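You operate a simulated robot arm through the tools that you are given. There is no shell and no other tool.

The job below is to be done with a simulated robot arm. You get a single attempt, and the scene is never put back.

JOB
Raise and prop the platen, switch off, then fit the 30 mm stop block.
Fine: up button till the run lamp is out, red prop in, press switch off; then the block goes into the short pocket. The other blocks stay.

Only the result counts: the job must be done as asked and must still hold three seconds after the hand-in. Knocking over, shifting, dropping, spilling or breaking anything else fails it.

ROBOT AND FRAMES
A 7-joint arm with a three-finger gripper, fixed in place. Base frame: the origin is on the floor under the middle of its stand, x ahead of it, y to its left, z up. Units: mm, degrees, N and s.
It reaches about 1342 mm from its shoulder. Its first joint turns from -166.0 to 166.0 degrees. Payload 2.69 kg.
Tool frame: the origin (TCP) lies between the finger pads and is the grasp point; the fingertips stand 30 mm ahead of it; z points along the fingers, y is the line along which they close. The gripper opens to 128 mm; its body begins 117 mm behind the TCP.
Orientation is told as [roll, pitch, yaw] about the base's x, y, z axes, in that order, counted from this pose: with the fingers straight down and closing along the base's y, the tool's x points along the base's -x, its y along +y and its z along -z.

CONTROLS
- The arm moves only by the tool step_arm. Its argument "commands" is one flat list of numbers, 7 for each row, row after row: the shift along the base's x, y, z in mm, then the turn, a rotation vector about the base's x, y, z in degrees, then the finger opening in mm, from 0 to 128. In form: [x, y, z, ax, ay, az, fingers, x, y, z, ax, ay, az, fingers, ...]. A call has 1 to 20 rows; each row shifts and turns the commanded pose from where the row before left it. Rows are played at 5 a second. More than 50 mm and 8.6 degrees between two rows, or a gripper value outside its range, and nothing of the call is played. Where a pose cannot be reached the arm comes as near as it can. A force on the tool above 60 N (or 10 N above the force at the start of the call, whichever is more), or a blocked arm, ends the call early, and 0.2 s more pass. Each finger travels about 127 mm/s and halts on what it meets, pressing with about 37 N; the grip force reading is that of the motor and also rises with nothing between the fingers. The clock runs only during rows and for 0.2 s after the last one: add rows that do not move to give the fingers time. The reply holds the time, the measured pose of the TCP, the force on the tool along the base axes, the opening and the grip force, in the units named above and with some noise, with the torque about the TCP (base axes, N m) and any sound that the robot's microphone picked up.
- Cameras (640 x 400 px; columns grow to the right, rows downward): "scene" is fixed at [53.1, -501.5, 1562]; the picture's right is [0.75, -0.67, 0.00], its down [-0.22, -0.24, -0.94] and it looks along [0.63, 0.71, -0.33] (base axes); focal length 320 px, centre (320, 200). "wrist" rides on the gripper at [58, 54, -131] in the tool frame; the picture's right is [-0.68, 0.74, 0.00], its down [-0.62, -0.57, -0.55] and it looks along [-0.40, -0.37, 0.84] (tool axes); focal length 234 px, centre (320, 200). There is no depth. A picture from a camera that has moved, and an enlarged one, comes with that camera's place and axes in the base frame and with its lens.
- capture(camera): a new picture of that camera. No time passes.
- lift_body(by): moves the trunk up (or, below 0, down) by that many mm; the arm rides with it, the base frame stays. It gives what a move gives, with no picture.
- zoom(camera, box): a new picture of the part [left, top, right, bottom] of that camera's present view, enlarged. No time passes.
- finish_job(): hands the job in; it is judged then, once.

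Places have to be worked out from the pictures, the camera data and where the tool is seen. Open the gripper and draw the arm clear of the work before you hand the job in, unless the task says otherwise.

The tools are called after ">>>" as name(argument=value, ...) on one line, values as JSON. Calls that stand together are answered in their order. step_arm: Moves the arm, as the interface text tells. Its arguments: {"type":"object","properties":{"commands":{"type":"array"}},"required":["commands"]} The other tools are called the same way: lift_body (by) moves the trunk up or down; capture (camera) takes a picture; zoom (camera, box) takes an enlarged picture of a part of a camera's view; finish_job () hands the job in.

At the start:

```text
t: 0.0
tcp_pos: [634.3, 106.7, 1406.9]
ee_rot: [0.0, 0.1, 0.1]
force: [0.1, -0.5, -0.2]
ft_torque: [0.0, 0.0, -0.01]
opening: 128.1
finger_force: 0.1
trunk travel left (down, up): [-200.0, 150.0]
```

scene: 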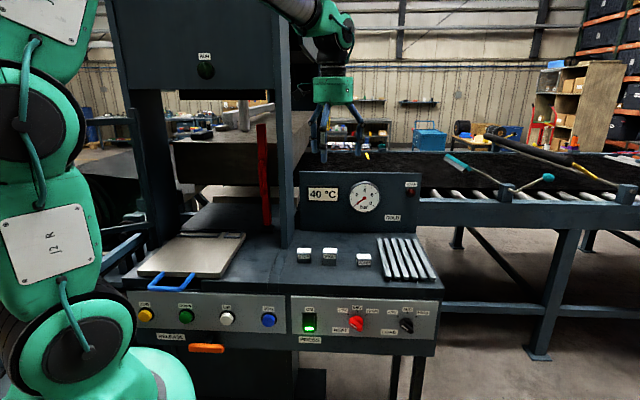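
wrist: 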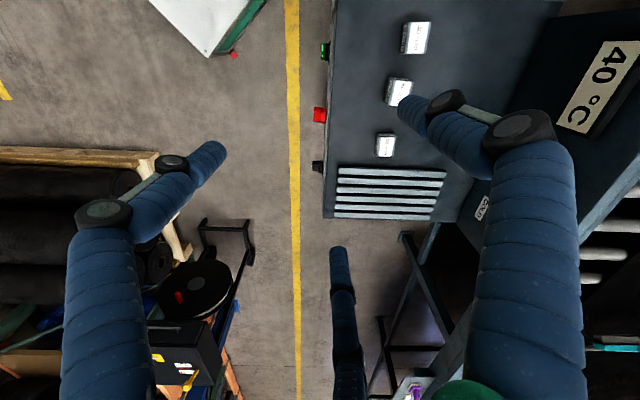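

I start by looking closely at the press, its panel and the blocks before anything moves.

>>> zoom(camera="scene", box=[120, 280, 290, 386])

>>> zoom(camera="scene", box=[280, 280, 450, 386])

>>> zoom(camera="scene", box=[280, 170, 450, 276])

>>> zoom(camera="scene", box=[130, 100, 330, 225])

>>> zoom(camera="scene", box=[110, 0, 310, 125])

```text
3.76 times, centred on (205, 333) of scene
camera zoom: at [53.1, -501.5, 1562.0], right [0.75, -0.67, 0.0], down [-0.22, -0.24, -0.94], along [0.63, 0.71, -0.33], focal length 1203 px, centre (753, -301)
```

zoom: 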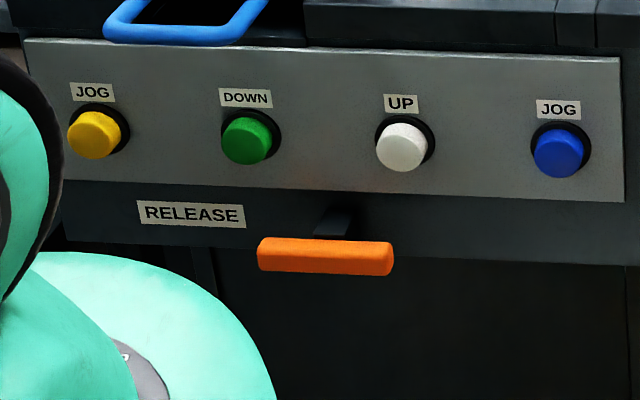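

```text
3.76 times, centred on (365, 333) of scene
camera zoom: at [53.1, -501.5, 1562.0], right [0.75, -0.67, 0.0], down [-0.22, -0.24, -0.94], along [0.63, 0.71, -0.33], focal length 1203 px, centre (151, -301)
```

zoom: 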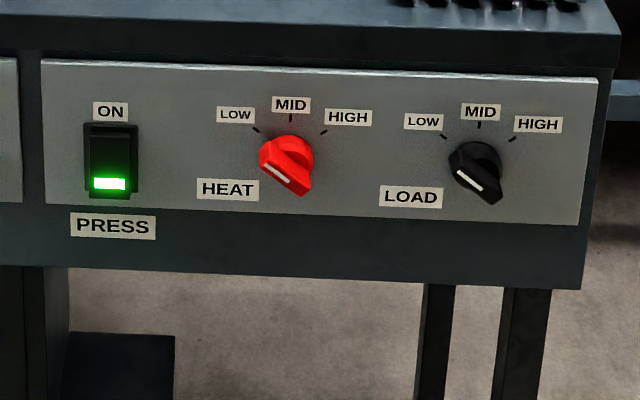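

```text
3.76 times, centred on (365, 223) of scene
camera zoom: at [53.1, -501.5, 1562.0], right [0.75, -0.67, 0.0], down [-0.22, -0.24, -0.94], along [0.63, 0.71, -0.33], focal length 1203 px, centre (151, 113)
```

zoom: 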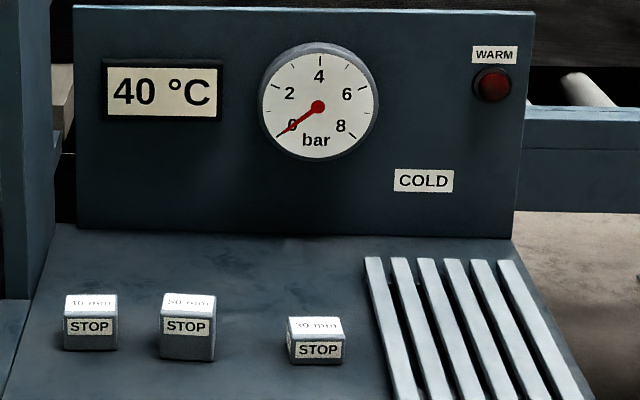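

```text
3.20 times, centred on (230, 162) of scene
camera zoom: at [53.1, -501.5, 1562.0], right [0.75, -0.67, 0.0], down [-0.22, -0.24, -0.94], along [0.63, 0.71, -0.33], focal length 1022 px, centre (608, 320)
```

zoom: 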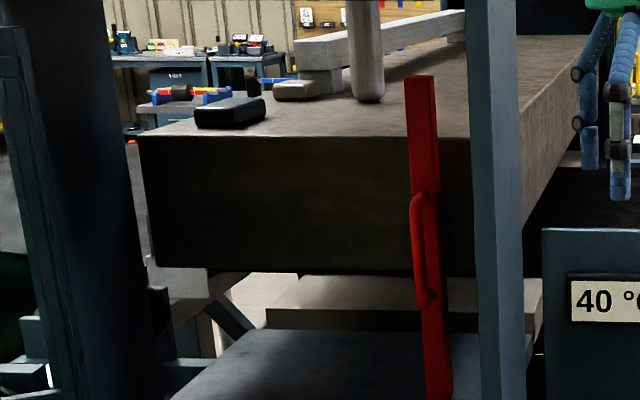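

```text
3.20 times, centred on (210, 62) of scene
camera zoom: at [53.1, -501.5, 1562.0], right [0.75, -0.67, 0.0], down [-0.22, -0.24, -0.94], along [0.63, 0.71, -0.33], focal length 1022 px, centre (672, 640)
```

zoom: 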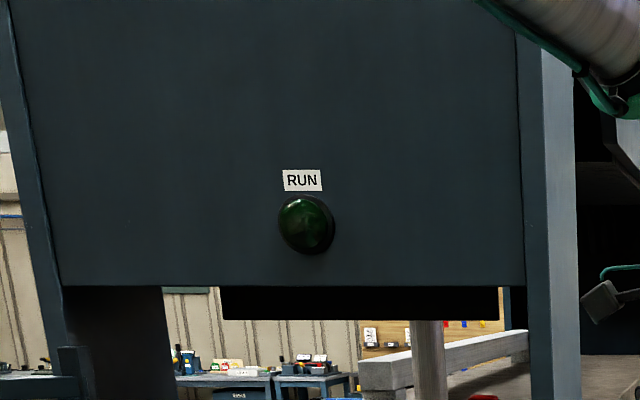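

The run lamp is dark now, the platen hangs on a rod, and the blocks read 40, 50, 30 from left to right. I zoom the wrist view on the blocks and on the area under the platen to triangulate places.

>>> zoom(camera="wrist", box=[300, 0, 620, 200])

>>> zoom(camera="scene", box=[120, 170, 320, 295])

>>> zoom(camera="scene", box=[230, 110, 310, 160])

>>> zoom(camera="scene", box=[240, 175, 320, 225])

```text
2.00 times, centred on (460, 100) of wrist
camera zoom: at [575.4, 161.5, 1538.8], right [0.68, 0.74, 0.0], down [0.62, -0.57, 0.55], along [0.4, -0.37, -0.84], focal length 468 px, centre (40, 400)
```

zoom: 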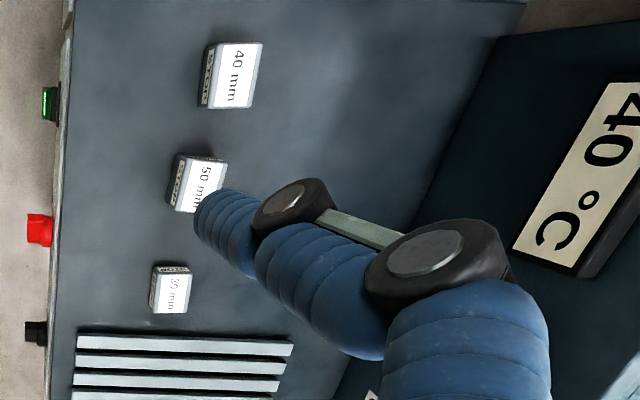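

```text
3.20 times, centred on (220, 232) of scene
camera zoom: at [53.1, -501.5, 1562.0], right [0.75, -0.67, 0.0], down [-0.22, -0.24, -0.94], along [0.63, 0.71, -0.33], focal length 1022 px, centre (640, 96)
```

zoom: 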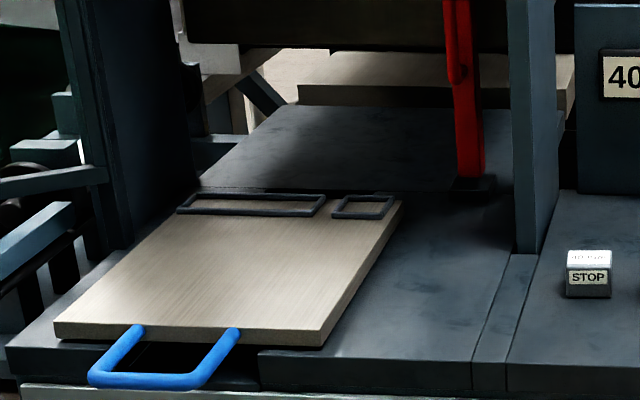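

```text
8.00 times, centred on (270, 135) of scene
camera zoom: at [53.1, -501.5, 1562.0], right [0.75, -0.67, 0.0], down [-0.22, -0.24, -0.94], along [0.63, 0.71, -0.33], focal length 2556 px, centre (720, 720)
```

zoom: 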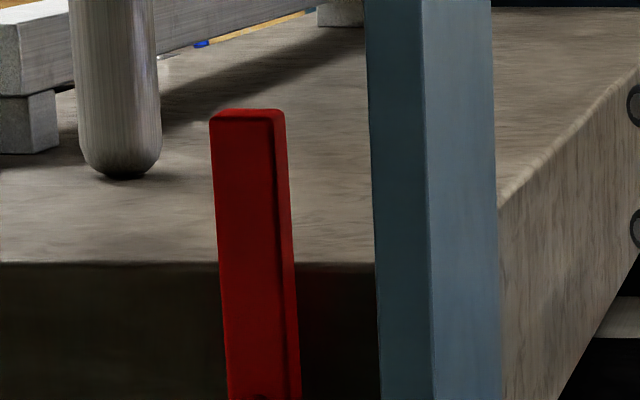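

```text
8.00 times, centred on (280, 200) of scene
camera zoom: at [53.1, -501.5, 1562.0], right [0.75, -0.67, 0.0], down [-0.22, -0.24, -0.94], along [0.63, 0.71, -0.33], focal length 2556 px, centre (640, 200)
```

zoom: 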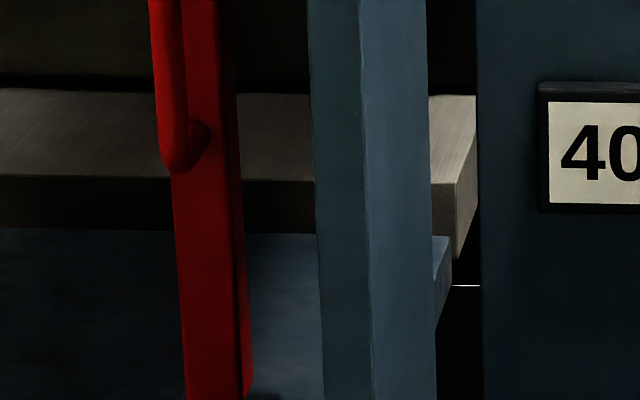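

I judge the press front to run along u=(0.707,-0.707), with depth v=(0.707,0.707). That puts the UP button near u≈37, v≈535, z≈845. I turn the wrist +90° and move toward the press middle so the wrist camera looks into the press.

>>> step_arm(commands=[-15, 15, 0, 0, 0, 8.2, 128, -15, 15, 0, 0, 0, 8.2, 128, -15, 15, 0, 0, 0, 8.2, 128, -15, 15, 0, 0, 0, 8.2, 128, -15, 15, 0, 0, 0, 8.2, 128, -15, 15, 0, 0, 0, 8.2, 128, -15, 15, 0, 0, 0, 8.2, 128, -15, 15, 0, 0, 0, 8.2, 128, -15, 15, 0, 0, 0, 8.2, 128, -15, 15, 0, 0, 0, 8.2, 128, -15, 15, 0, 0, 0, 8, 128, 0, 0, 0, 0, 0, 0, 128])

```text
t: 2.6
tcp_pos: [467.1, 271.8, 1407.2]
ee_rot: [0.1, 0.1, 90.1]
force: [0.3, 0.5, -0.6]
ft_torque: [0.01, 0.01, 0.0]
opening: 128.0
finger_force: 0.1
trunk travel left (down, up): [-200.0, 150.0]
```

The move went cleanly with no contact. I look through both cameras.

>>> capture(camera="wrist")

>>> capture(camera="scene")

```text
taken
camera wrist: at [413.9, 213.3, 1538.8], right [-0.74, 0.68, 0.0], down [0.56, 0.62, 0.55], along [0.37, 0.4, -0.84], focal length 234 px, centre (320, 200)
```

wrist: 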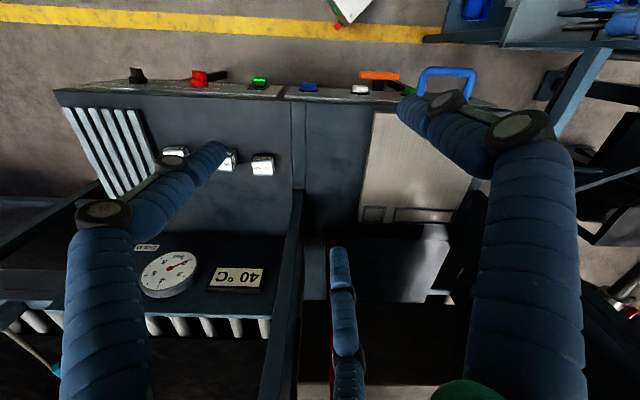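

```text
taken
```

scene: 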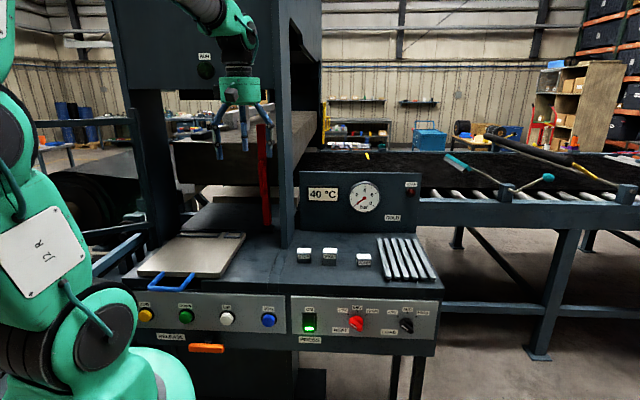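

The camera now looks into the press, with the image bottom being far away. I zoom on the tray pockets, the prop foot and the blocks.

>>> zoom(camera="wrist", box=[280, 180, 480, 305])

>>> zoom(camera="wrist", box=[120, 60, 320, 185])

>>> zoom(camera="wrist", box=[290, 60, 490, 185])

>>> zoom(camera="wrist", box=[280, 275, 480, 400])

```text
3.20 times, centred on (380, 242) of wrist
camera zoom: at [413.9, 213.3, 1538.8], right [-0.74, 0.68, 0.0], down [0.56, 0.62, 0.55], along [0.37, 0.4, -0.84], focal length 749 px, centre (128, 64)
```

zoom: 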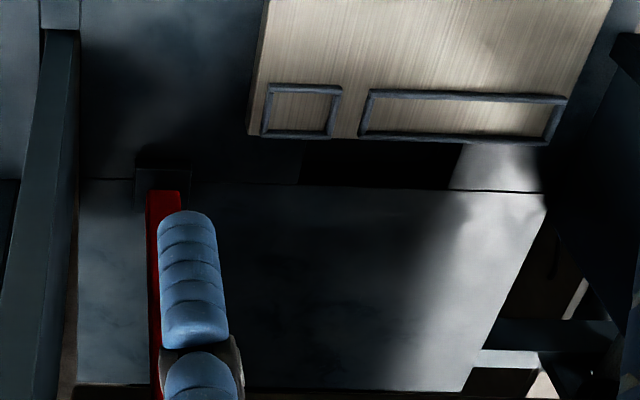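

```text
3.20 times, centred on (220, 122) of wrist
camera zoom: at [413.9, 213.3, 1538.8], right [-0.74, 0.68, 0.0], down [0.56, 0.62, 0.55], along [0.37, 0.4, -0.84], focal length 749 px, centre (640, 448)
```

zoom: 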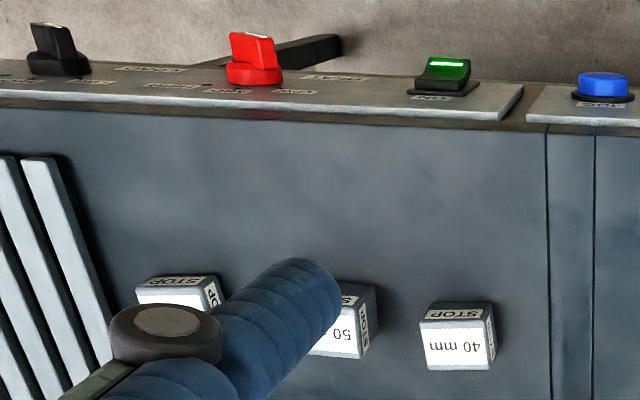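

```text
3.20 times, centred on (390, 122) of wrist
camera zoom: at [413.9, 213.3, 1538.8], right [-0.74, 0.68, 0.0], down [0.56, 0.62, 0.55], along [0.37, 0.4, -0.84], focal length 749 px, centre (96, 448)
```

zoom: 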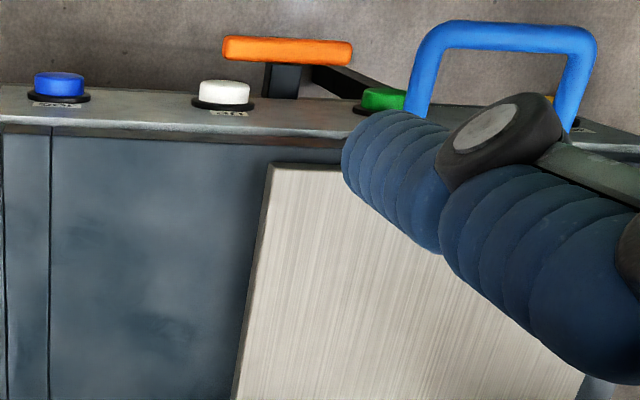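

```text
3.20 times, centred on (380, 338) of wrist
camera zoom: at [413.9, 213.3, 1538.8], right [-0.74, 0.68, 0.0], down [0.56, 0.62, 0.55], along [0.37, 0.4, -0.84], focal length 749 px, centre (128, -240)
```

zoom: 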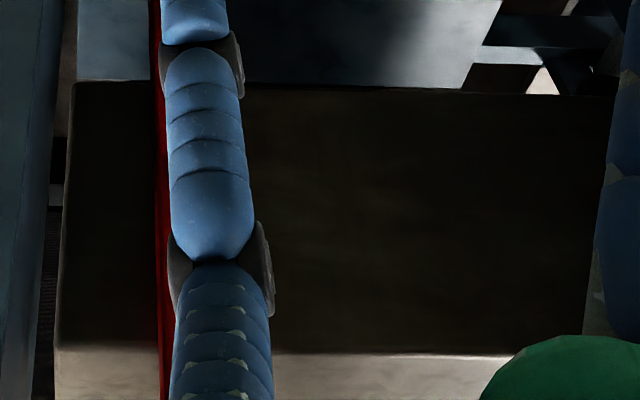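

Triangulating both views gives UP near (u 34, v 529, z 846), the short pocket near (u -18, v 820, z 1014), and the red prop standing about v 1050 in front of the platen. Next I close the fingers and go up beside the press front with a 30° forward tilt, ready for the button.

>>> step_arm(commands=[-11.5, -5, -20, 4.24, -4.24, 0, 90, -11.5, -5, -20, 4.24, -4.24, 0, 40, -11.5, -5, -20, 4.24, -4.24, 0, 0, -11.5, -5, -20, 4.24, -4.24, 0, 0, -11.5, -5, -20, 4.24, -4.24, 0, 0, -11.5, 0, -20, 0, 0, 0, 0, -11.5, 0, -20, 0, 0, 0, 0, -11.5, 0, -20, 0, 0, 0, 0, 0, 0, 0, 0, 0, 0, 0])

```text
t: 4.6
tcp_pos: [376.0, 246.7, 1247.8]
ee_rot: [-22.2, -20.6, 94.1]
force: [-0.4, 0.1, 0.1]
ft_torque: [-0.02, -0.03, 0.01]
opening: 2.3
finger_force: 31.5
trunk travel left (down, up): [-200.0, 150.0]
```

The arm followed well; it is now at u 91, v 440, z 1248 and tilted 30°. I look at the closed fingers and the scene.

>>> capture(camera="wrist")

>>> capture(camera="scene")

```text
taken
camera wrist: at [282.3, 150.3, 1321.7], right [-0.73, 0.68, -0.02], down [0.29, 0.34, 0.89], along [0.61, 0.65, -0.45], focal length 234 px, centre (320, 200)
```

wrist: 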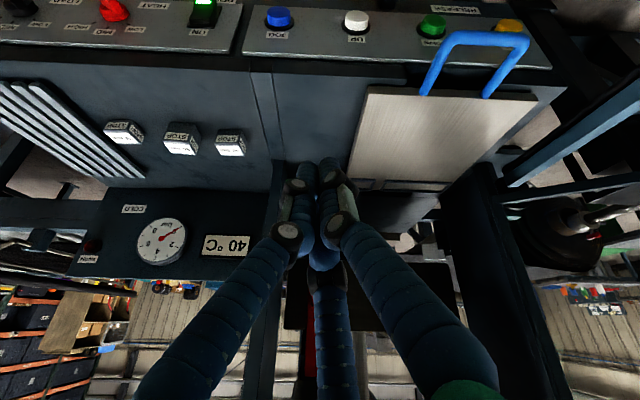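

```text
taken
```

scene: 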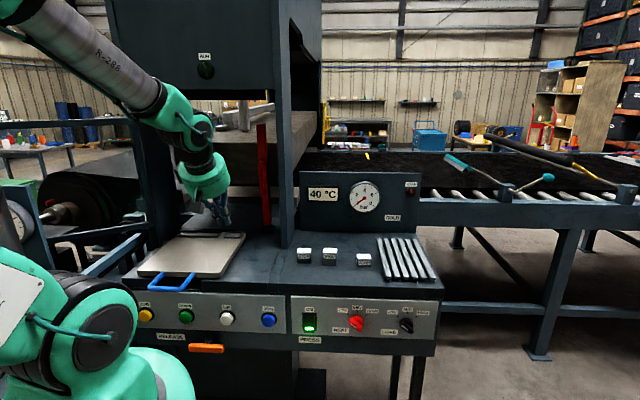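

The fingertips meet neatly when closed, and UP is visible ahead. I descend part-way toward the front of the UP button, aligning to u≈34, v≈460.

>>> step_arm(commands=[-3.7, 7.7, -35, 0, 0, 0, 0, -3.7, 7.7, -35, 0, 0, 0, 0, -3.7, 7.7, -35, 0, 0, 0, 0, -3.7, 7.7, -35, 0, 0, 0, 0, -3.7, 7.7, -35, 0, 0, 0, 0, -3.7, 7.7, -35, 0, 0, 0, 0, -3.7, 7.7, -35, 0, 0, 0, 0, 0, 0, 0, 0, 0, 0, 0])

```text
t: 6.4
tcp_pos: [349.5, 299.0, 1002.4]
ee_rot: [-22.4, -20.7, 94.2]
force: [-0.5, 0.9, -0.3]
ft_torque: [-0.01, -0.03, 0.0]
opening: 2.1
finger_force: 31.5
trunk travel left (down, up): [-200.0, 150.0]
```

The descent was free of contact. I check the alignment to the UP button.

>>> capture(camera="wrist")

>>> capture(camera="scene")

```text
taken
camera wrist: at [256.4, 203.4, 1077.4], right [-0.73, 0.68, -0.02], down [0.29, 0.34, 0.89], along [0.61, 0.65, -0.45], focal length 234 px, centre (320, 200)
```

wrist: 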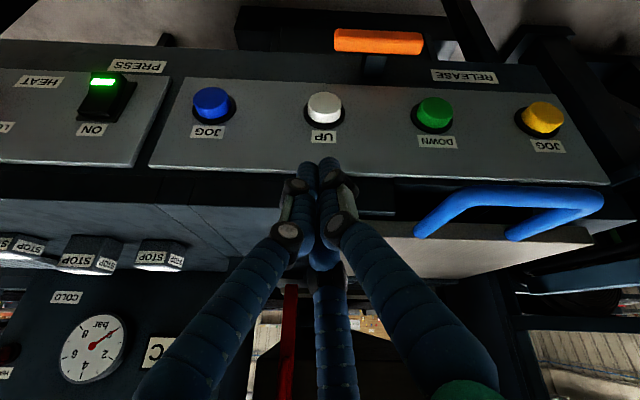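

```text
taken
```

scene: 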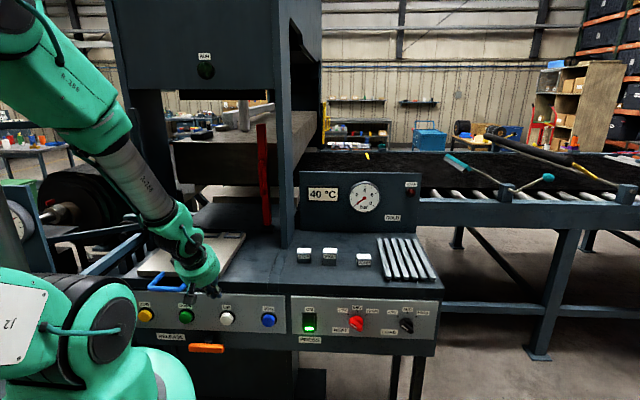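

The wrist view puts the UP cap at about u 30, v 526, z 848, and my tip is at u 36. I lower to tip height 848 and shift to u 30, still about 50 mm in front of the cap.

>>> step_arm(commands=[-0.8, 0.8, -25.7, 0, 0, 0, 0, -0.8, 0.8, -25.7, 0, 0, 0, 0, -0.8, 0.8, -25.7, 0, 0, 0, 0, -0.8, 0.8, -25.7, 0, 0, 0, 0, -0.8, 0.8, -25.7, 0, 0, 0, 0, 0, 0, 0, 0, 0, 0, 0])

>>> capture(camera="wrist")

>>> zoom(camera="scene", box=[120, 250, 320, 375])

```text
t: 7.8
tcp_pos: [346.8, 306.3, 873.7]
ee_rot: [-22.3, -20.6, 94.1]
force: [-0.1, 0.3, 0.2]
ft_torque: [0.02, 0.04, -0.01]
opening: 2.3
finger_force: 31.5
out of reach, approached as far as the arm can: row 3
trunk travel left (down, up): [-200.0, 150.0]
```

```text
taken
camera wrist: at [254.1, 209.4, 948.4], right [-0.73, 0.68, -0.02], down [0.29, 0.34, 0.89], along [0.61, 0.65, -0.45], focal length 234 px, centre (320, 200)
```

wrist: 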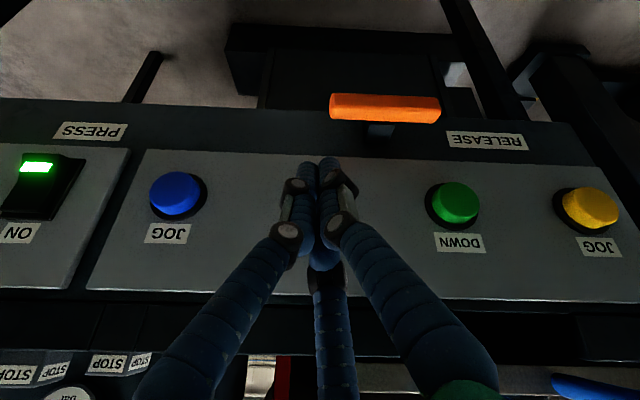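

```text
3.20 times, centred on (220, 312) of scene
camera zoom: at [53.1, -501.5, 1562.0], right [0.75, -0.67, 0.0], down [-0.22, -0.24, -0.94], along [0.63, 0.71, -0.33], focal length 1022 px, centre (640, -160)
```

zoom: 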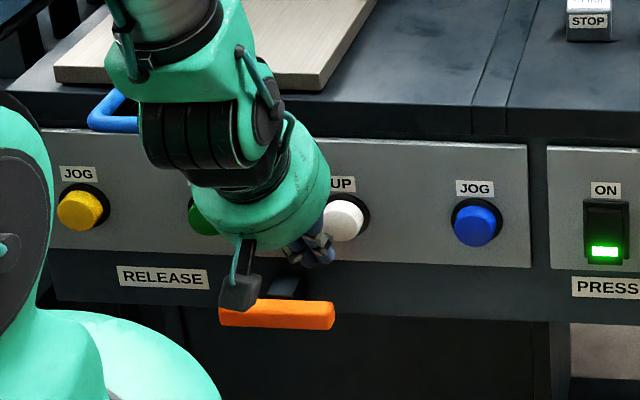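

The tip is in front of UP at tip height about 848, u≈29, v≈477. I approach 30 mm toward the panel and check for contact.

>>> step_arm(commands=[3.6, 3.5, 0, 0, 0, 0, 0, 3.6, 3.5, 0, 0, 0, 0, 0, 3.6, 3.5, 0, 0, 0, 0, 0, 3.6, 3.5, 0, 0, 0, 0, 0, 3.6, 3.5, 0, 0, 0, 0, 0, 0, 0, 0, 0, 0, 0, 0])

>>> capture(camera="wrist")

>>> zoom(camera="scene", box=[180, 280, 280, 342])

```text
t: 9.2
tcp_pos: [363.9, 322.5, 872.5]
ee_rot: [-22.1, -20.7, 94.1]
force: [-0.2, 0.4, 0.9]
ft_torque: [-0.03, 0.03, -0.01]
opening: 2.0
finger_force: 31.1
trunk travel left (down, up): [-200.0, 150.0]
```

```text
taken
camera wrist: at [271.5, 226.0, 947.5], right [-0.73, 0.68, -0.02], down [0.29, 0.34, 0.89], along [0.61, 0.65, -0.45], focal length 234 px, centre (320, 200)
```

wrist: 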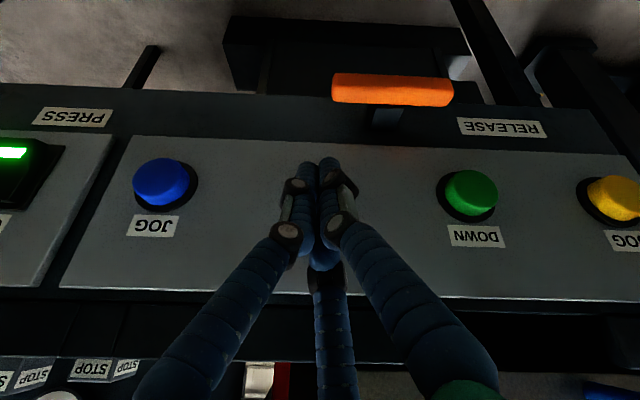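

```text
6.40 times, centred on (230, 311) of scene
camera zoom: at [53.1, -501.5, 1562.0], right [0.75, -0.67, 0.0], down [-0.22, -0.24, -0.94], along [0.63, 0.71, -0.33], focal length 2045 px, centre (896, -510)
```

zoom: 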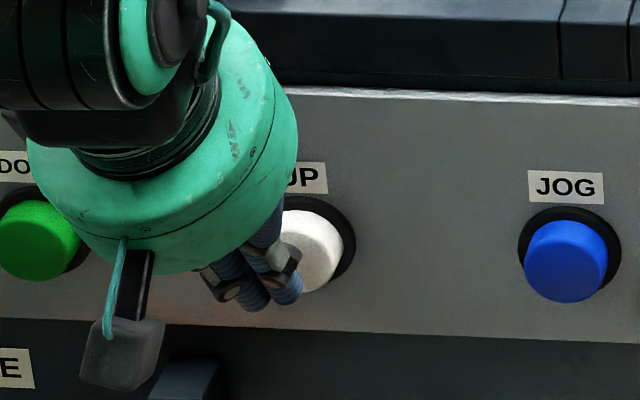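

The UP button sits midway between blue JOG and green DOWN, so I'm centred on it, with about 15 mm to go. I advance in 4 mm steps and read the force.

>>> step_arm(commands=[2.8, 2.8, 0, 0, 0, 0, 0, 2.8, 2.8, 0, 0, 0, 0, 0, 2.8, 2.8, 0, 0, 0, 0, 0, 0, 0, 0, 0, 0, 0, 0])

>>> zoom(camera="scene", box=[180, 280, 280, 342])

```text
t: 10.2
tcp_pos: [372.7, 331.4, 871.6]
ee_rot: [-22.1, -20.6, 94.1]
force: [0.1, -0.7, 1.0]
ft_torque: [0.0, -0.01, 0.0]
opening: 2.0
finger_force: 31.7
trunk travel left (down, up): [-200.0, 150.0]
```

```text
6.40 times, centred on (230, 311) of scene
camera zoom: at [53.1, -501.5, 1562.0], right [0.75, -0.67, 0.0], down [-0.22, -0.24, -0.94], along [0.63, 0.71, -0.33], focal length 2045 px, centre (896, -510)
```

zoom: 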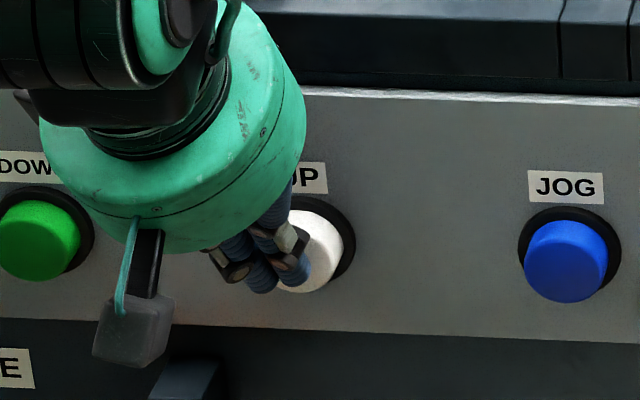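

No contact yet at v≈498. I continue with small steps.

>>> step_arm(commands=[2.1, 2.1, 0, 0, 0, 0, 0, 2.1, 2.1, 0, 0, 0, 0, 0, 2.1, 2.1, 0, 0, 0, 0, 0, 0, 0, 0, 0, 0, 0, 0])

>>> capture(camera="scene")

```text
t: 11.2
tcp_pos: [379.7, 336.6, 873.3]
ee_rot: [-22.2, -20.7, 94.1]
force: [-4.0, -3.7, -1.5]
ft_torque: [-0.07, 0.08, 0.0]
opening: 2.3
finger_force: 31.0
trunk travel left (down, up): [-200.0, 150.0]
heard: click
```

```text
taken
```

scene: 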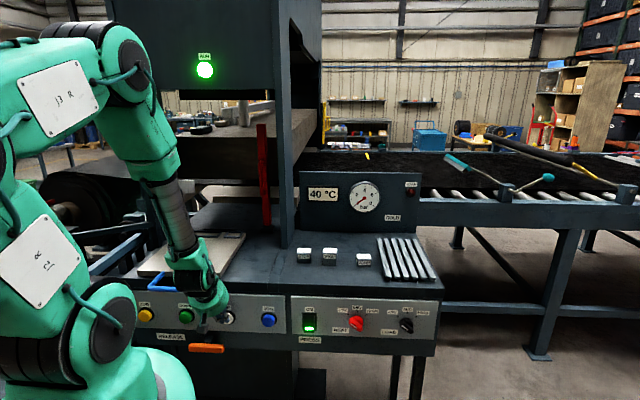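

There was a click and the RUN lamp is lit, with about 5 N on the button. I hold it in (1.5 mm deeper for security) and wait.

>>> step_arm(commands=[1, 1, 0, 0, 0, 0, 0, 0, 0, 0, 0, 0, 0, 0, 0, 0, 0, 0, 0, 0, 0, 0, 0, 0, 0, 0, 0, 0, 0, 0, 0, 0, 0, 0, 0, 0, 0, 0, 0, 0, 0, 0, 0, 0, 0, 0, 0, 0, 0, 0, 0, 0, 0, 0, 0, 0, 0, 0, 0, 0, 0, 0, 0, 0, 0, 0, 0, 0, 0, 0])

>>> capture(camera="scene")

```text
t: 13.4
tcp_pos: [380.5, 338.0, 873.7]
ee_rot: [-22.2, -20.8, 94.1]
force: [-12.9, -11.2, -6.6]
ft_torque: [-0.29, 0.29, 0.08]
opening: 2.2
finger_force: 31.4
trunk travel left (down, up): [-200.0, 150.0]
```

```text
taken
```

scene: 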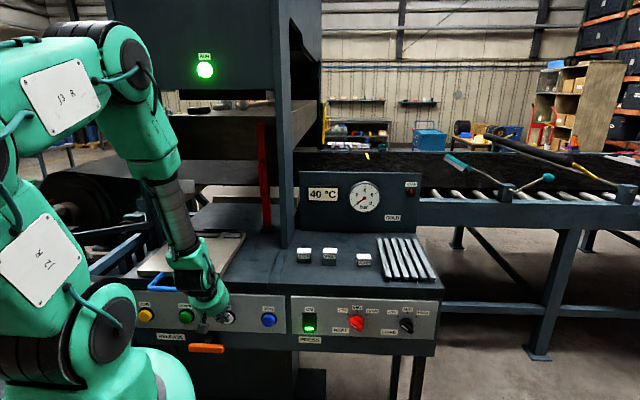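

The platen is rising and the lamp is still lit, with 18 N on the button. I keep holding.

>>> step_arm(commands=[0, 0, 0, 0, 0, 0, 0, 0, 0, 0, 0, 0, 0, 0, 0, 0, 0, 0, 0, 0, 0, 0, 0, 0, 0, 0, 0, 0, 0, 0, 0, 0, 0, 0, 0, 0, 0, 0, 0, 0, 0, 0, 0, 0, 0, 0, 0, 0, 0, 0, 0, 0, 0, 0, 0, 0, 0, 0, 0, 0, 0, 0, 0, 0, 0, 0, 0, 0, 0, 0])

>>> capture(camera="scene")

```text
t: 15.6
tcp_pos: [380.4, 338.0, 874.6]
ee_rot: [-22.2, -20.6, 94.1]
force: [-13.8, -13.7, -4.8]
ft_torque: [-0.25, 0.25, 0.07]
opening: 1.8
finger_force: 31.7
trunk travel left (down, up): [-200.0, 150.0]
```

```text
taken
```

scene: 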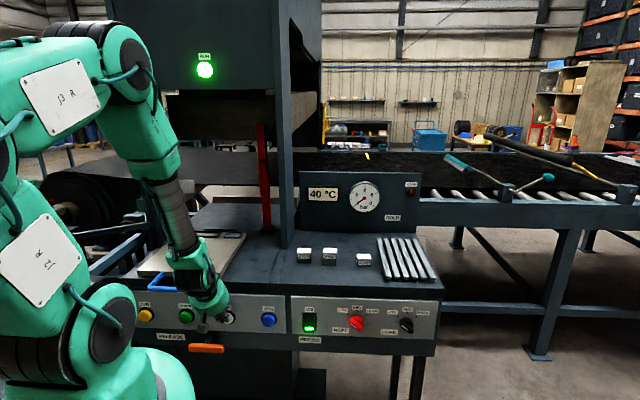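

The platen is clearly higher and the lamp still on. I keep holding.

>>> step_arm(commands=[0, 0, 0, 0, 0, 0, 0, 0, 0, 0, 0, 0, 0, 0, 0, 0, 0, 0, 0, 0, 0, 0, 0, 0, 0, 0, 0, 0, 0, 0, 0, 0, 0, 0, 0, 0, 0, 0, 0, 0, 0, 0, 0, 0, 0, 0, 0, 0, 0, 0, 0, 0, 0, 0, 0, 0, 0, 0, 0, 0, 0, 0, 0, 0, 0, 0, 0, 0, 0, 0])

>>> capture(camera="scene")

```text
t: 17.8
tcp_pos: [379.8, 338.0, 872.3]
ee_rot: [-22.2, -20.7, 94.1]
force: [-12.8, -13.1, -0.6]
ft_torque: [-0.19, 0.2, 0.03]
opening: 2.2
finger_force: 31.5
trunk travel left (down, up): [-200.0, 150.0]
```

```text
taken
```

scene: 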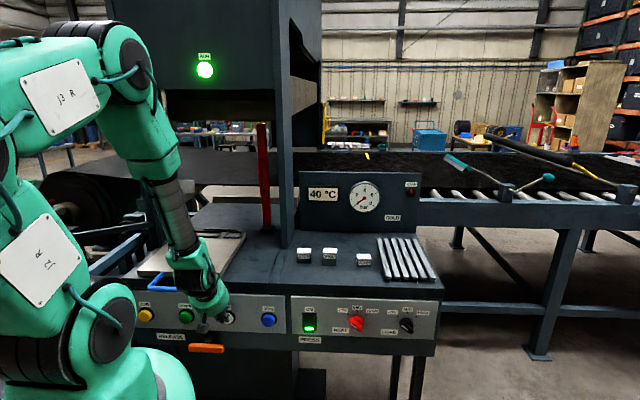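

The platen bottom is now near the prop's top, and the lamp is still lit. I continue holding.

>>> step_arm(commands=[0, 0, 0, 0, 0, 0, 0, 0, 0, 0, 0, 0, 0, 0, 0, 0, 0, 0, 0, 0, 0, 0, 0, 0, 0, 0, 0, 0, 0, 0, 0, 0, 0, 0, 0, 0, 0, 0, 0, 0, 0, 0, 0, 0, 0, 0, 0, 0, 0, 0, 0, 0, 0, 0, 0, 0, 0, 0, 0, 0, 0, 0, 0, 0, 0, 0, 0, 0, 0, 0])

>>> capture(camera="scene")

```text
t: 20.0
tcp_pos: [380.3, 337.9, 873.9]
ee_rot: [-22.3, -20.6, 94.1]
force: [-13.8, -12.0, 2.0]
ft_torque: [-0.15, 0.17, 0.05]
opening: 2.1
finger_force: 31.7
trunk travel left (down, up): [-200.0, 150.0]
```

```text
taken
```

scene: 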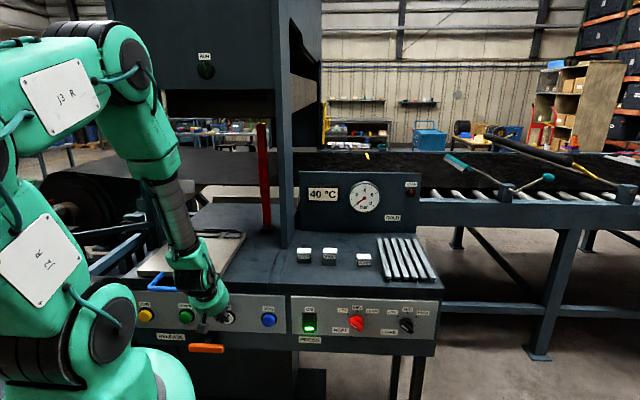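

The RUN lamp has gone out with the button still held, so the platen is at its top. I look closely at the prop and platen before releasing.

>>> zoom(camera="scene", box=[160, 60, 330, 166])

>>> zoom(camera="scene", box=[220, 110, 310, 166])

>>> zoom(camera="scene", box=[220, 180, 310, 236])

```text
3.76 times, centred on (245, 113) of scene
camera zoom: at [53.1, -501.5, 1562.0], right [0.75, -0.67, 0.0], down [-0.22, -0.24, -0.94], along [0.63, 0.71, -0.33], focal length 1203 px, centre (602, 528)
```

zoom: 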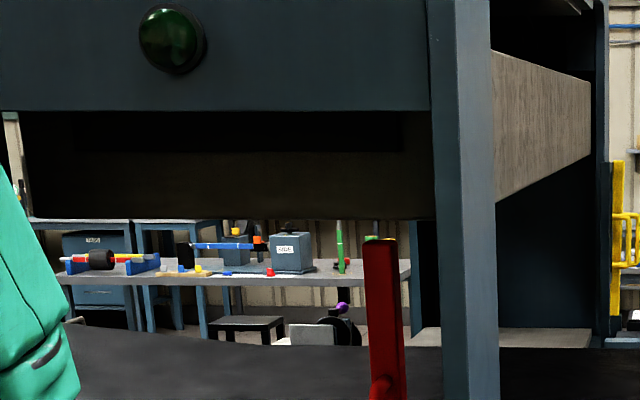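

```text
7.11 times, centred on (265, 138) of scene
camera zoom: at [53.1, -501.5, 1562.0], right [0.75, -0.67, 0.0], down [-0.22, -0.24, -0.94], along [0.63, 0.71, -0.33], focal length 2272 px, centre (711, 641)
```

zoom: 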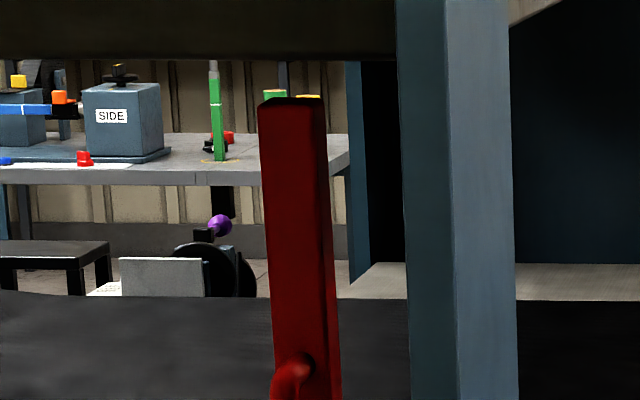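

```text
7.11 times, centred on (265, 208) of scene
camera zoom: at [53.1, -501.5, 1562.0], right [0.75, -0.67, 0.0], down [-0.22, -0.24, -0.94], along [0.63, 0.71, -0.33], focal length 2272 px, centre (711, 143)
```

zoom: 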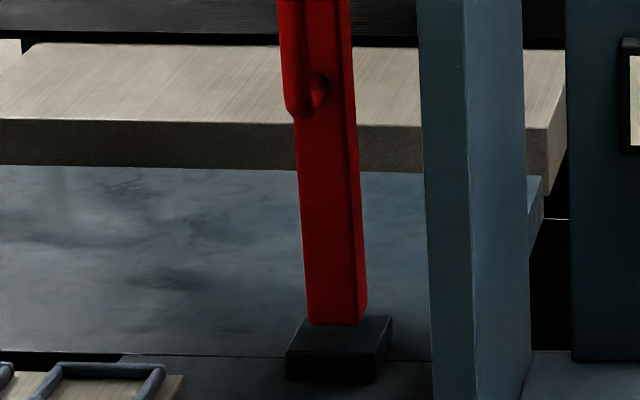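

The platen's underside now clears the prop's top, and the prop stands on a dark foot block in front. I release the button by backing straight off, then confirm that the platen stays up.

>>> step_arm(commands=[-3.5, -3.5, 0, 0, 0, 0, 0, -7, -7, 0, 0, 0, 0, 0, -7, -7, 0, 0, 0, 0, 0, -7, -7, 0, 0, 0, 0, 0, -7, -7, 0, 0, 0, 0, 0, 0, 0, 0, 0, 0, 0, 0])

>>> zoom(camera="scene", box=[160, 40, 330, 146])

>>> zoom(camera="scene", box=[120, 250, 320, 375])

```text
t: 21.4
tcp_pos: [349.6, 307.4, 874.4]
ee_rot: [-22.2, -20.6, 94.0]
force: [0.7, -0.3, -0.3]
ft_torque: [0.02, 0.0, 0.02]
opening: 2.0
finger_force: 31.5
trunk travel left (down, up): [-200.0, 150.0]
```

```text
3.76 times, centred on (245, 93) of scene
camera zoom: at [53.1, -501.5, 1562.0], right [0.75, -0.67, 0.0], down [-0.22, -0.24, -0.94], along [0.63, 0.71, -0.33], focal length 1203 px, centre (602, 603)
```

zoom: 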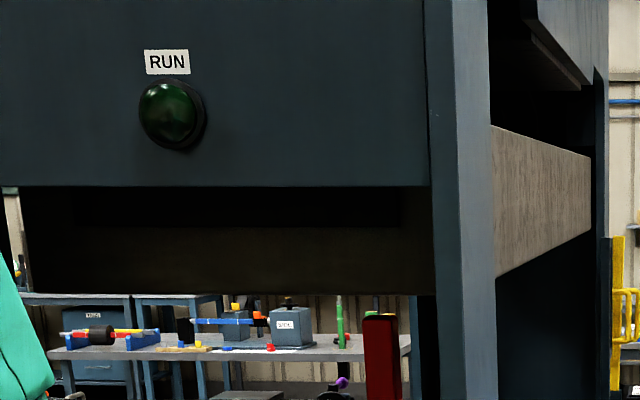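

```text
3.20 times, centred on (220, 312) of scene
camera zoom: at [53.1, -501.5, 1562.0], right [0.75, -0.67, 0.0], down [-0.22, -0.24, -0.94], along [0.63, 0.71, -0.33], focal length 1022 px, centre (640, -160)
```

zoom: 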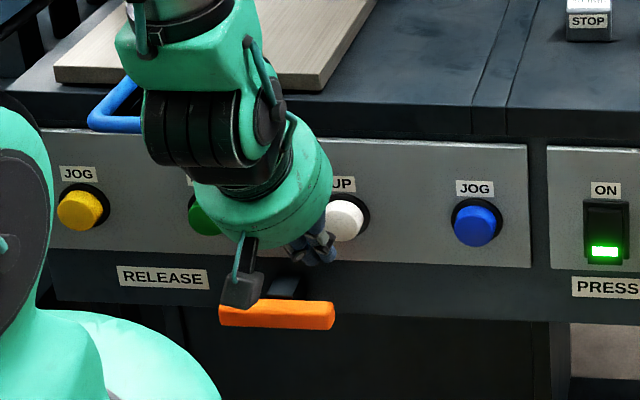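

The platen holds with the button released. I lift the arm straight up to inspect the prop with the wrist camera.

>>> step_arm(commands=[0, 0, 30, 0, 0, 0, 0, 0, 0, 40, 0, 0, 0, 0, 0, 0, 40, 0, 0, 0, 0, 0, 0, 40, 0, 0, 0, 0, 0, 0, 40, 0, 0, 0, 0, 0, 0, 40, 0, 0, 0, 0, 0, 0, 40, 0, 0, 0, 0, 0, 0, 40, 0, 0, 0, 0, 0, 0, 40, 0, 0, 0, 0, 0, 0, 40, 0, 0, 0, 0, 0, 0, 0, 0, 0, 0, 0])

>>> capture(camera="wrist")

>>> capture(camera="scene")

```text
t: 23.8
tcp_pos: [348.9, 304.7, 1263.7]
ee_rot: [-22.2, -20.7, 94.1]
force: [0.6, 0.1, -0.4]
ft_torque: [-0.01, -0.02, 0.02]
opening: 2.3
finger_force: 32.1
out of reach, approached as far as the arm can: row 7
trunk travel left (down, up): [-200.0, 150.0]
```

```text
taken
camera wrist: at [256.4, 208.5, 1339.5], right [-0.73, 0.68, -0.02], down [0.29, 0.34, 0.89], along [0.61, 0.65, -0.45], focal length 234 px, centre (320, 200)
```

wrist: 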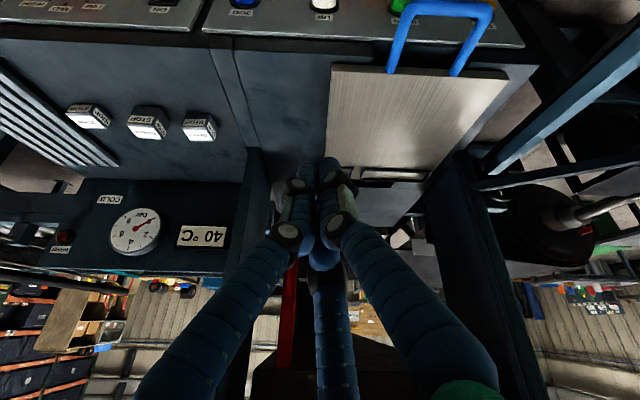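

```text
taken
```

scene: 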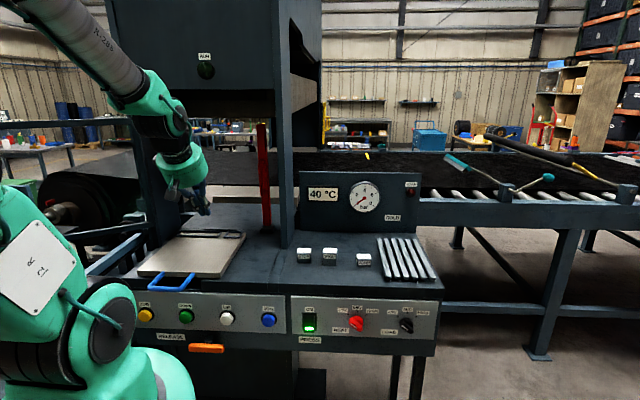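

The fingers block the prop in this view. I shift left (u -80) and tilt 15° more so the camera sees it from the front.

>>> step_arm(commands=[-14, 14, 0, 2.65, -2.65, 0, 0, -14, 14, 0, 2.65, -2.65, 0, 0, -14, 14, 0, 2.65, -2.65, 0, 0, -14, 14, 0, 2.65, -2.65, 0, 0, -14, 14, 0, 0, 0, 0, 0, -14, 14, 0, 0, 0, 0, 0, 0, 0, 0, 0, 0, 0, 0])

>>> capture(camera="wrist")

```text
t: 25.4
tcp_pos: [265.6, 389.6, 1264.5]
ee_rot: [-35.1, -30.0, 99.6]
force: [0.2, -0.2, -0.4]
ft_torque: [0.0, -0.03, -0.01]
opening: 2.3
finger_force: 31.1
trunk travel left (down, up): [-200.0, 150.0]
```

```text
taken
camera wrist: at [162.0, 282.7, 1301.7], right [-0.73, 0.69, -0.03], down [0.12, 0.17, 0.98], along [0.68, 0.71, -0.2], focal length 234 px, centre (320, 200)
```

wrist: 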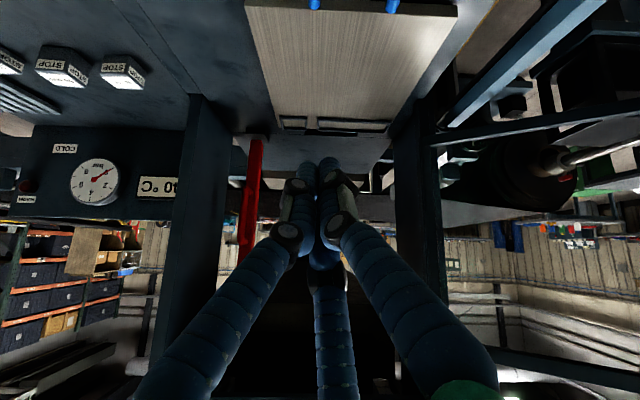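

>>> zoom(camera="wrist", box=[160, 100, 400, 250])

>>> zoom(camera="wrist", box=[210, 120, 310, 182])

>>> zoom(camera="wrist", box=[210, 180, 310, 242])

```text
2.67 times, centred on (280, 175) of wrist
camera zoom: at [162.0, 282.7, 1301.7], right [-0.73, 0.69, -0.03], down [0.12, 0.17, 0.98], along [0.68, 0.71, -0.2], focal length 624 px, centre (427, 267)
```

zoom: 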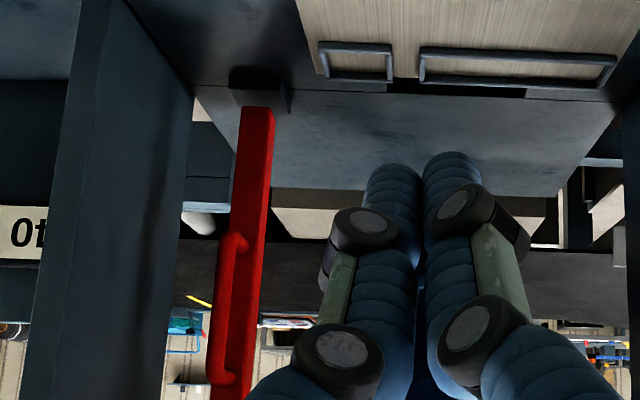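

```text
6.40 times, centred on (260, 151) of wrist
camera zoom: at [162.0, 282.7, 1301.7], right [-0.73, 0.69, -0.03], down [0.12, 0.17, 0.98], along [0.68, 0.71, -0.2], focal length 1499 px, centre (704, 514)
```

zoom: 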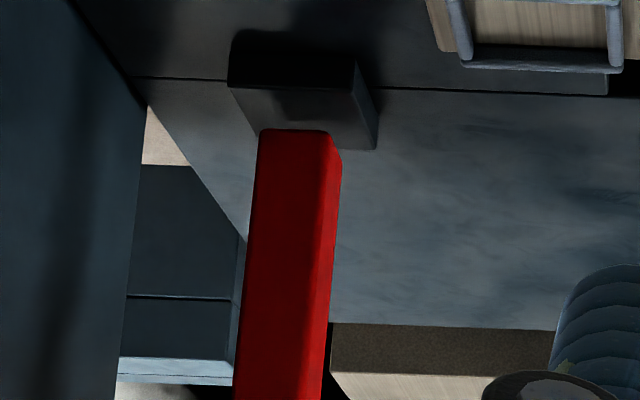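

```text
6.40 times, centred on (260, 211) of wrist
camera zoom: at [162.0, 282.7, 1301.7], right [-0.73, 0.69, -0.03], down [0.12, 0.17, 0.98], along [0.68, 0.71, -0.2], focal length 1499 px, centre (704, 130)
```

zoom: 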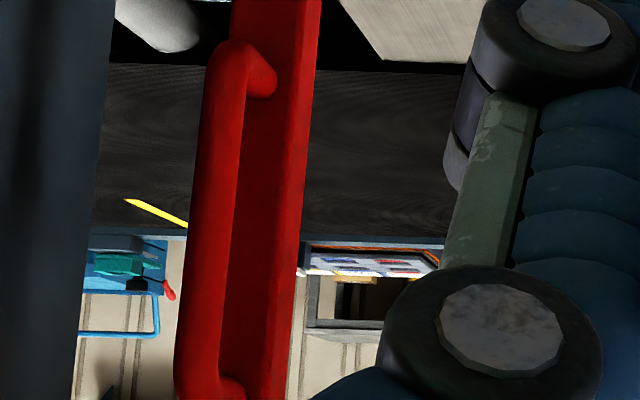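

The prop stands in a dark foot block with a loop handle on its front side. I yaw the wrist 16° so the whole prop comes clear of the fingers.

>>> step_arm(commands=[0, 0, 0, 0, 0, 8, 0, 0, 0, 0, 0, 0, 8, 0, 0, 0, 0, 0, 0, 0, 0])

>>> capture(camera="wrist")

>>> zoom(camera="wrist", box=[60, 120, 300, 270])

>>> zoom(camera="wrist", box=[120, 230, 240, 305])

```text
t: 26.2
tcp_pos: [265.2, 389.2, 1263.1]
ee_rot: [-34.7, -29.7, 112.1]
force: [-0.2, -0.3, -0.7]
ft_torque: [-0.01, -0.03, -0.02]
opening: 2.0
finger_force: 31.4
out of reach, approached as far as the arm can: row 2
trunk travel left (down, up): [-200.0, 150.0]
```

```text
taken
camera wrist: at [188.1, 262.1, 1300.6], right [-0.86, 0.51, -0.03], down [0.08, 0.2, 0.98], along [0.5, 0.84, -0.21], focal length 234 px, centre (320, 200)
```

wrist: 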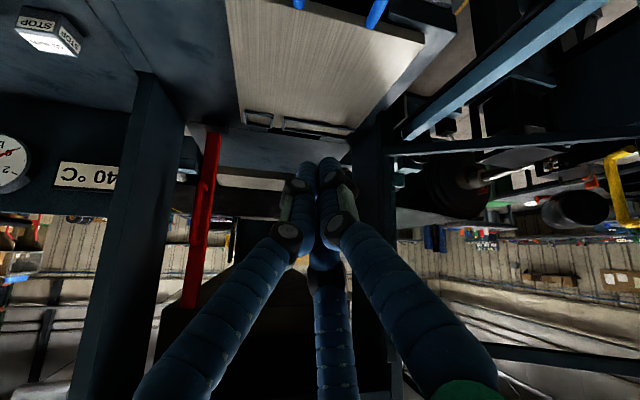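

```text
2.67 times, centred on (180, 195) of wrist
camera zoom: at [188.1, 262.1, 1300.6], right [-0.86, 0.51, -0.03], down [0.08, 0.2, 0.98], along [0.5, 0.84, -0.21], focal length 624 px, centre (693, 213)
```

zoom: 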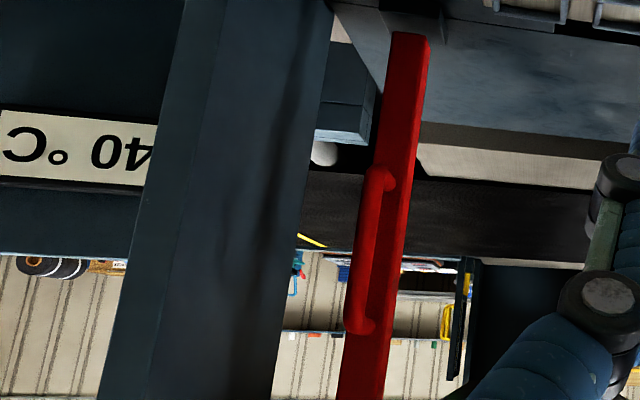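

```text
5.33 times, centred on (180, 268) of wrist
camera zoom: at [188.1, 262.1, 1300.6], right [-0.86, 0.51, -0.03], down [0.08, 0.2, 0.98], along [0.5, 0.84, -0.21], focal length 1249 px, centre (1067, -160)
```

zoom: 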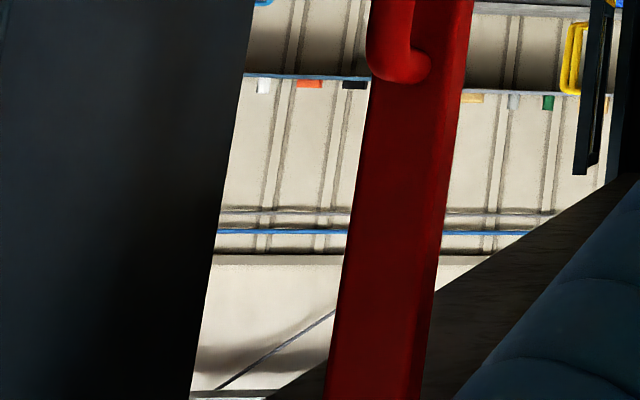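

Both views agree: the prop is vertical at u≈85, v≈926, from z≈1010 to 1433, while the platen's front face is near v≈995 with its underside at ~1450. I move to a straight-down pose nearer the foot to see how the prop is guided.

>>> step_arm(commands=[20, 12, 0, 0, 0, -8, 0, 20, 12, 0, 0, 0, -8, 0, 32, 20, -16, -5.3, 5.3, 0, 0, 32, 20, -16, -5.3, 5.3, 0, 0, 32, 20, -16, -5.3, 5.3, 0, 0, 32, 20, -16, -5.3, 5.3, 0, 0, 32, 20, -16, -5.3, 5.3, 0, 0, 32, 20, -16, -5.3, 5.3, 0, 0, 0, 0, 0, 0, 0, 0, 0])

>>> capture(camera="wrist")

>>> capture(camera="scene")

```text
t: 28.2
tcp_pos: [496.7, 533.8, 1172.1]
ee_rot: [-1.5, 1.8, 87.8]
force: [-1.4, -2.6, 2.3]
ft_torque: [0.26, -0.16, 0.03]
opening: 1.9
finger_force: 31.4
trunk travel left (down, up): [-200.0, 150.0]
```

```text
taken
camera wrist: at [437.8, 482.5, 1304.4], right [-0.71, 0.71, -0.04], down [0.58, 0.61, 0.54], along [0.41, 0.36, -0.84], focal length 234 px, centre (320, 200)
```

wrist: 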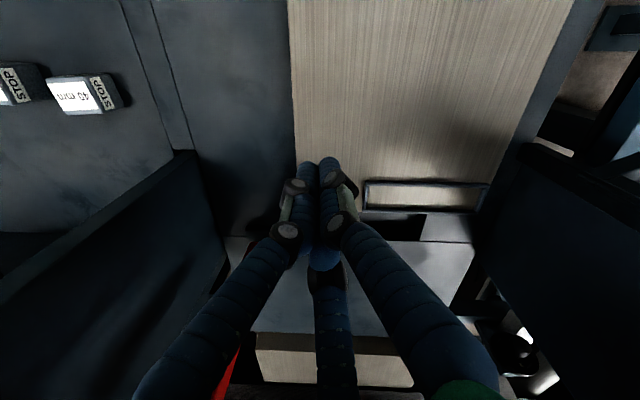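

```text
taken
```

scene: 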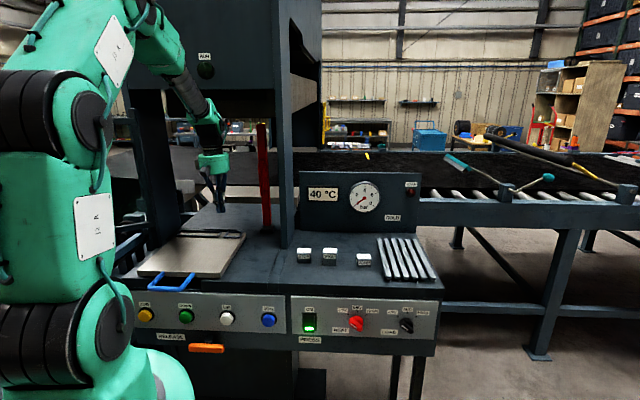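

The pose hasn't quite settled and the force reads slightly off zero, so I wait a moment and re-read.

>>> step_arm(commands=[0, 0, 0, 0, 0, 0, 0, 0, 0, 0, 0, 0, 0, 0, 0, 0, 0, 0, 0, 0, 0])

>>> zoom(camera="scene", box=[80, 0, 280, 125])

```text
t: 29.0
tcp_pos: [500.0, 535.9, 1166.5]
ee_rot: [-1.4, 2.0, 87.7]
force: [0.3, 0.0, 0.1]
ft_torque: [-0.06, 0.02, -0.03]
opening: 2.2
finger_force: 31.0
trunk travel left (down, up): [-200.0, 150.0]
```

```text
3.20 times, centred on (180, 62) of scene
camera zoom: at [53.1, -501.5, 1562.0], right [0.75, -0.67, 0.0], down [-0.22, -0.24, -0.94], along [0.63, 0.71, -0.33], focal length 1022 px, centre (768, 640)
```

zoom: 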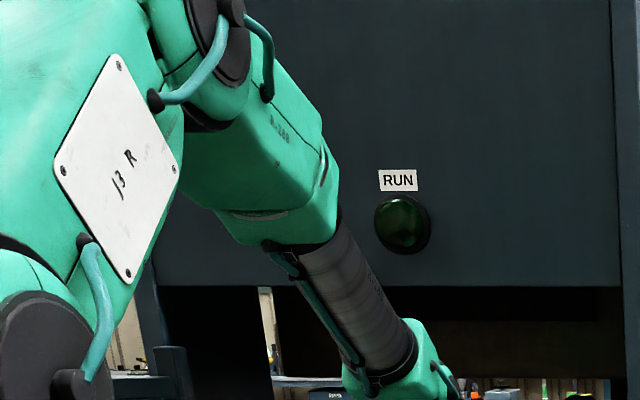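

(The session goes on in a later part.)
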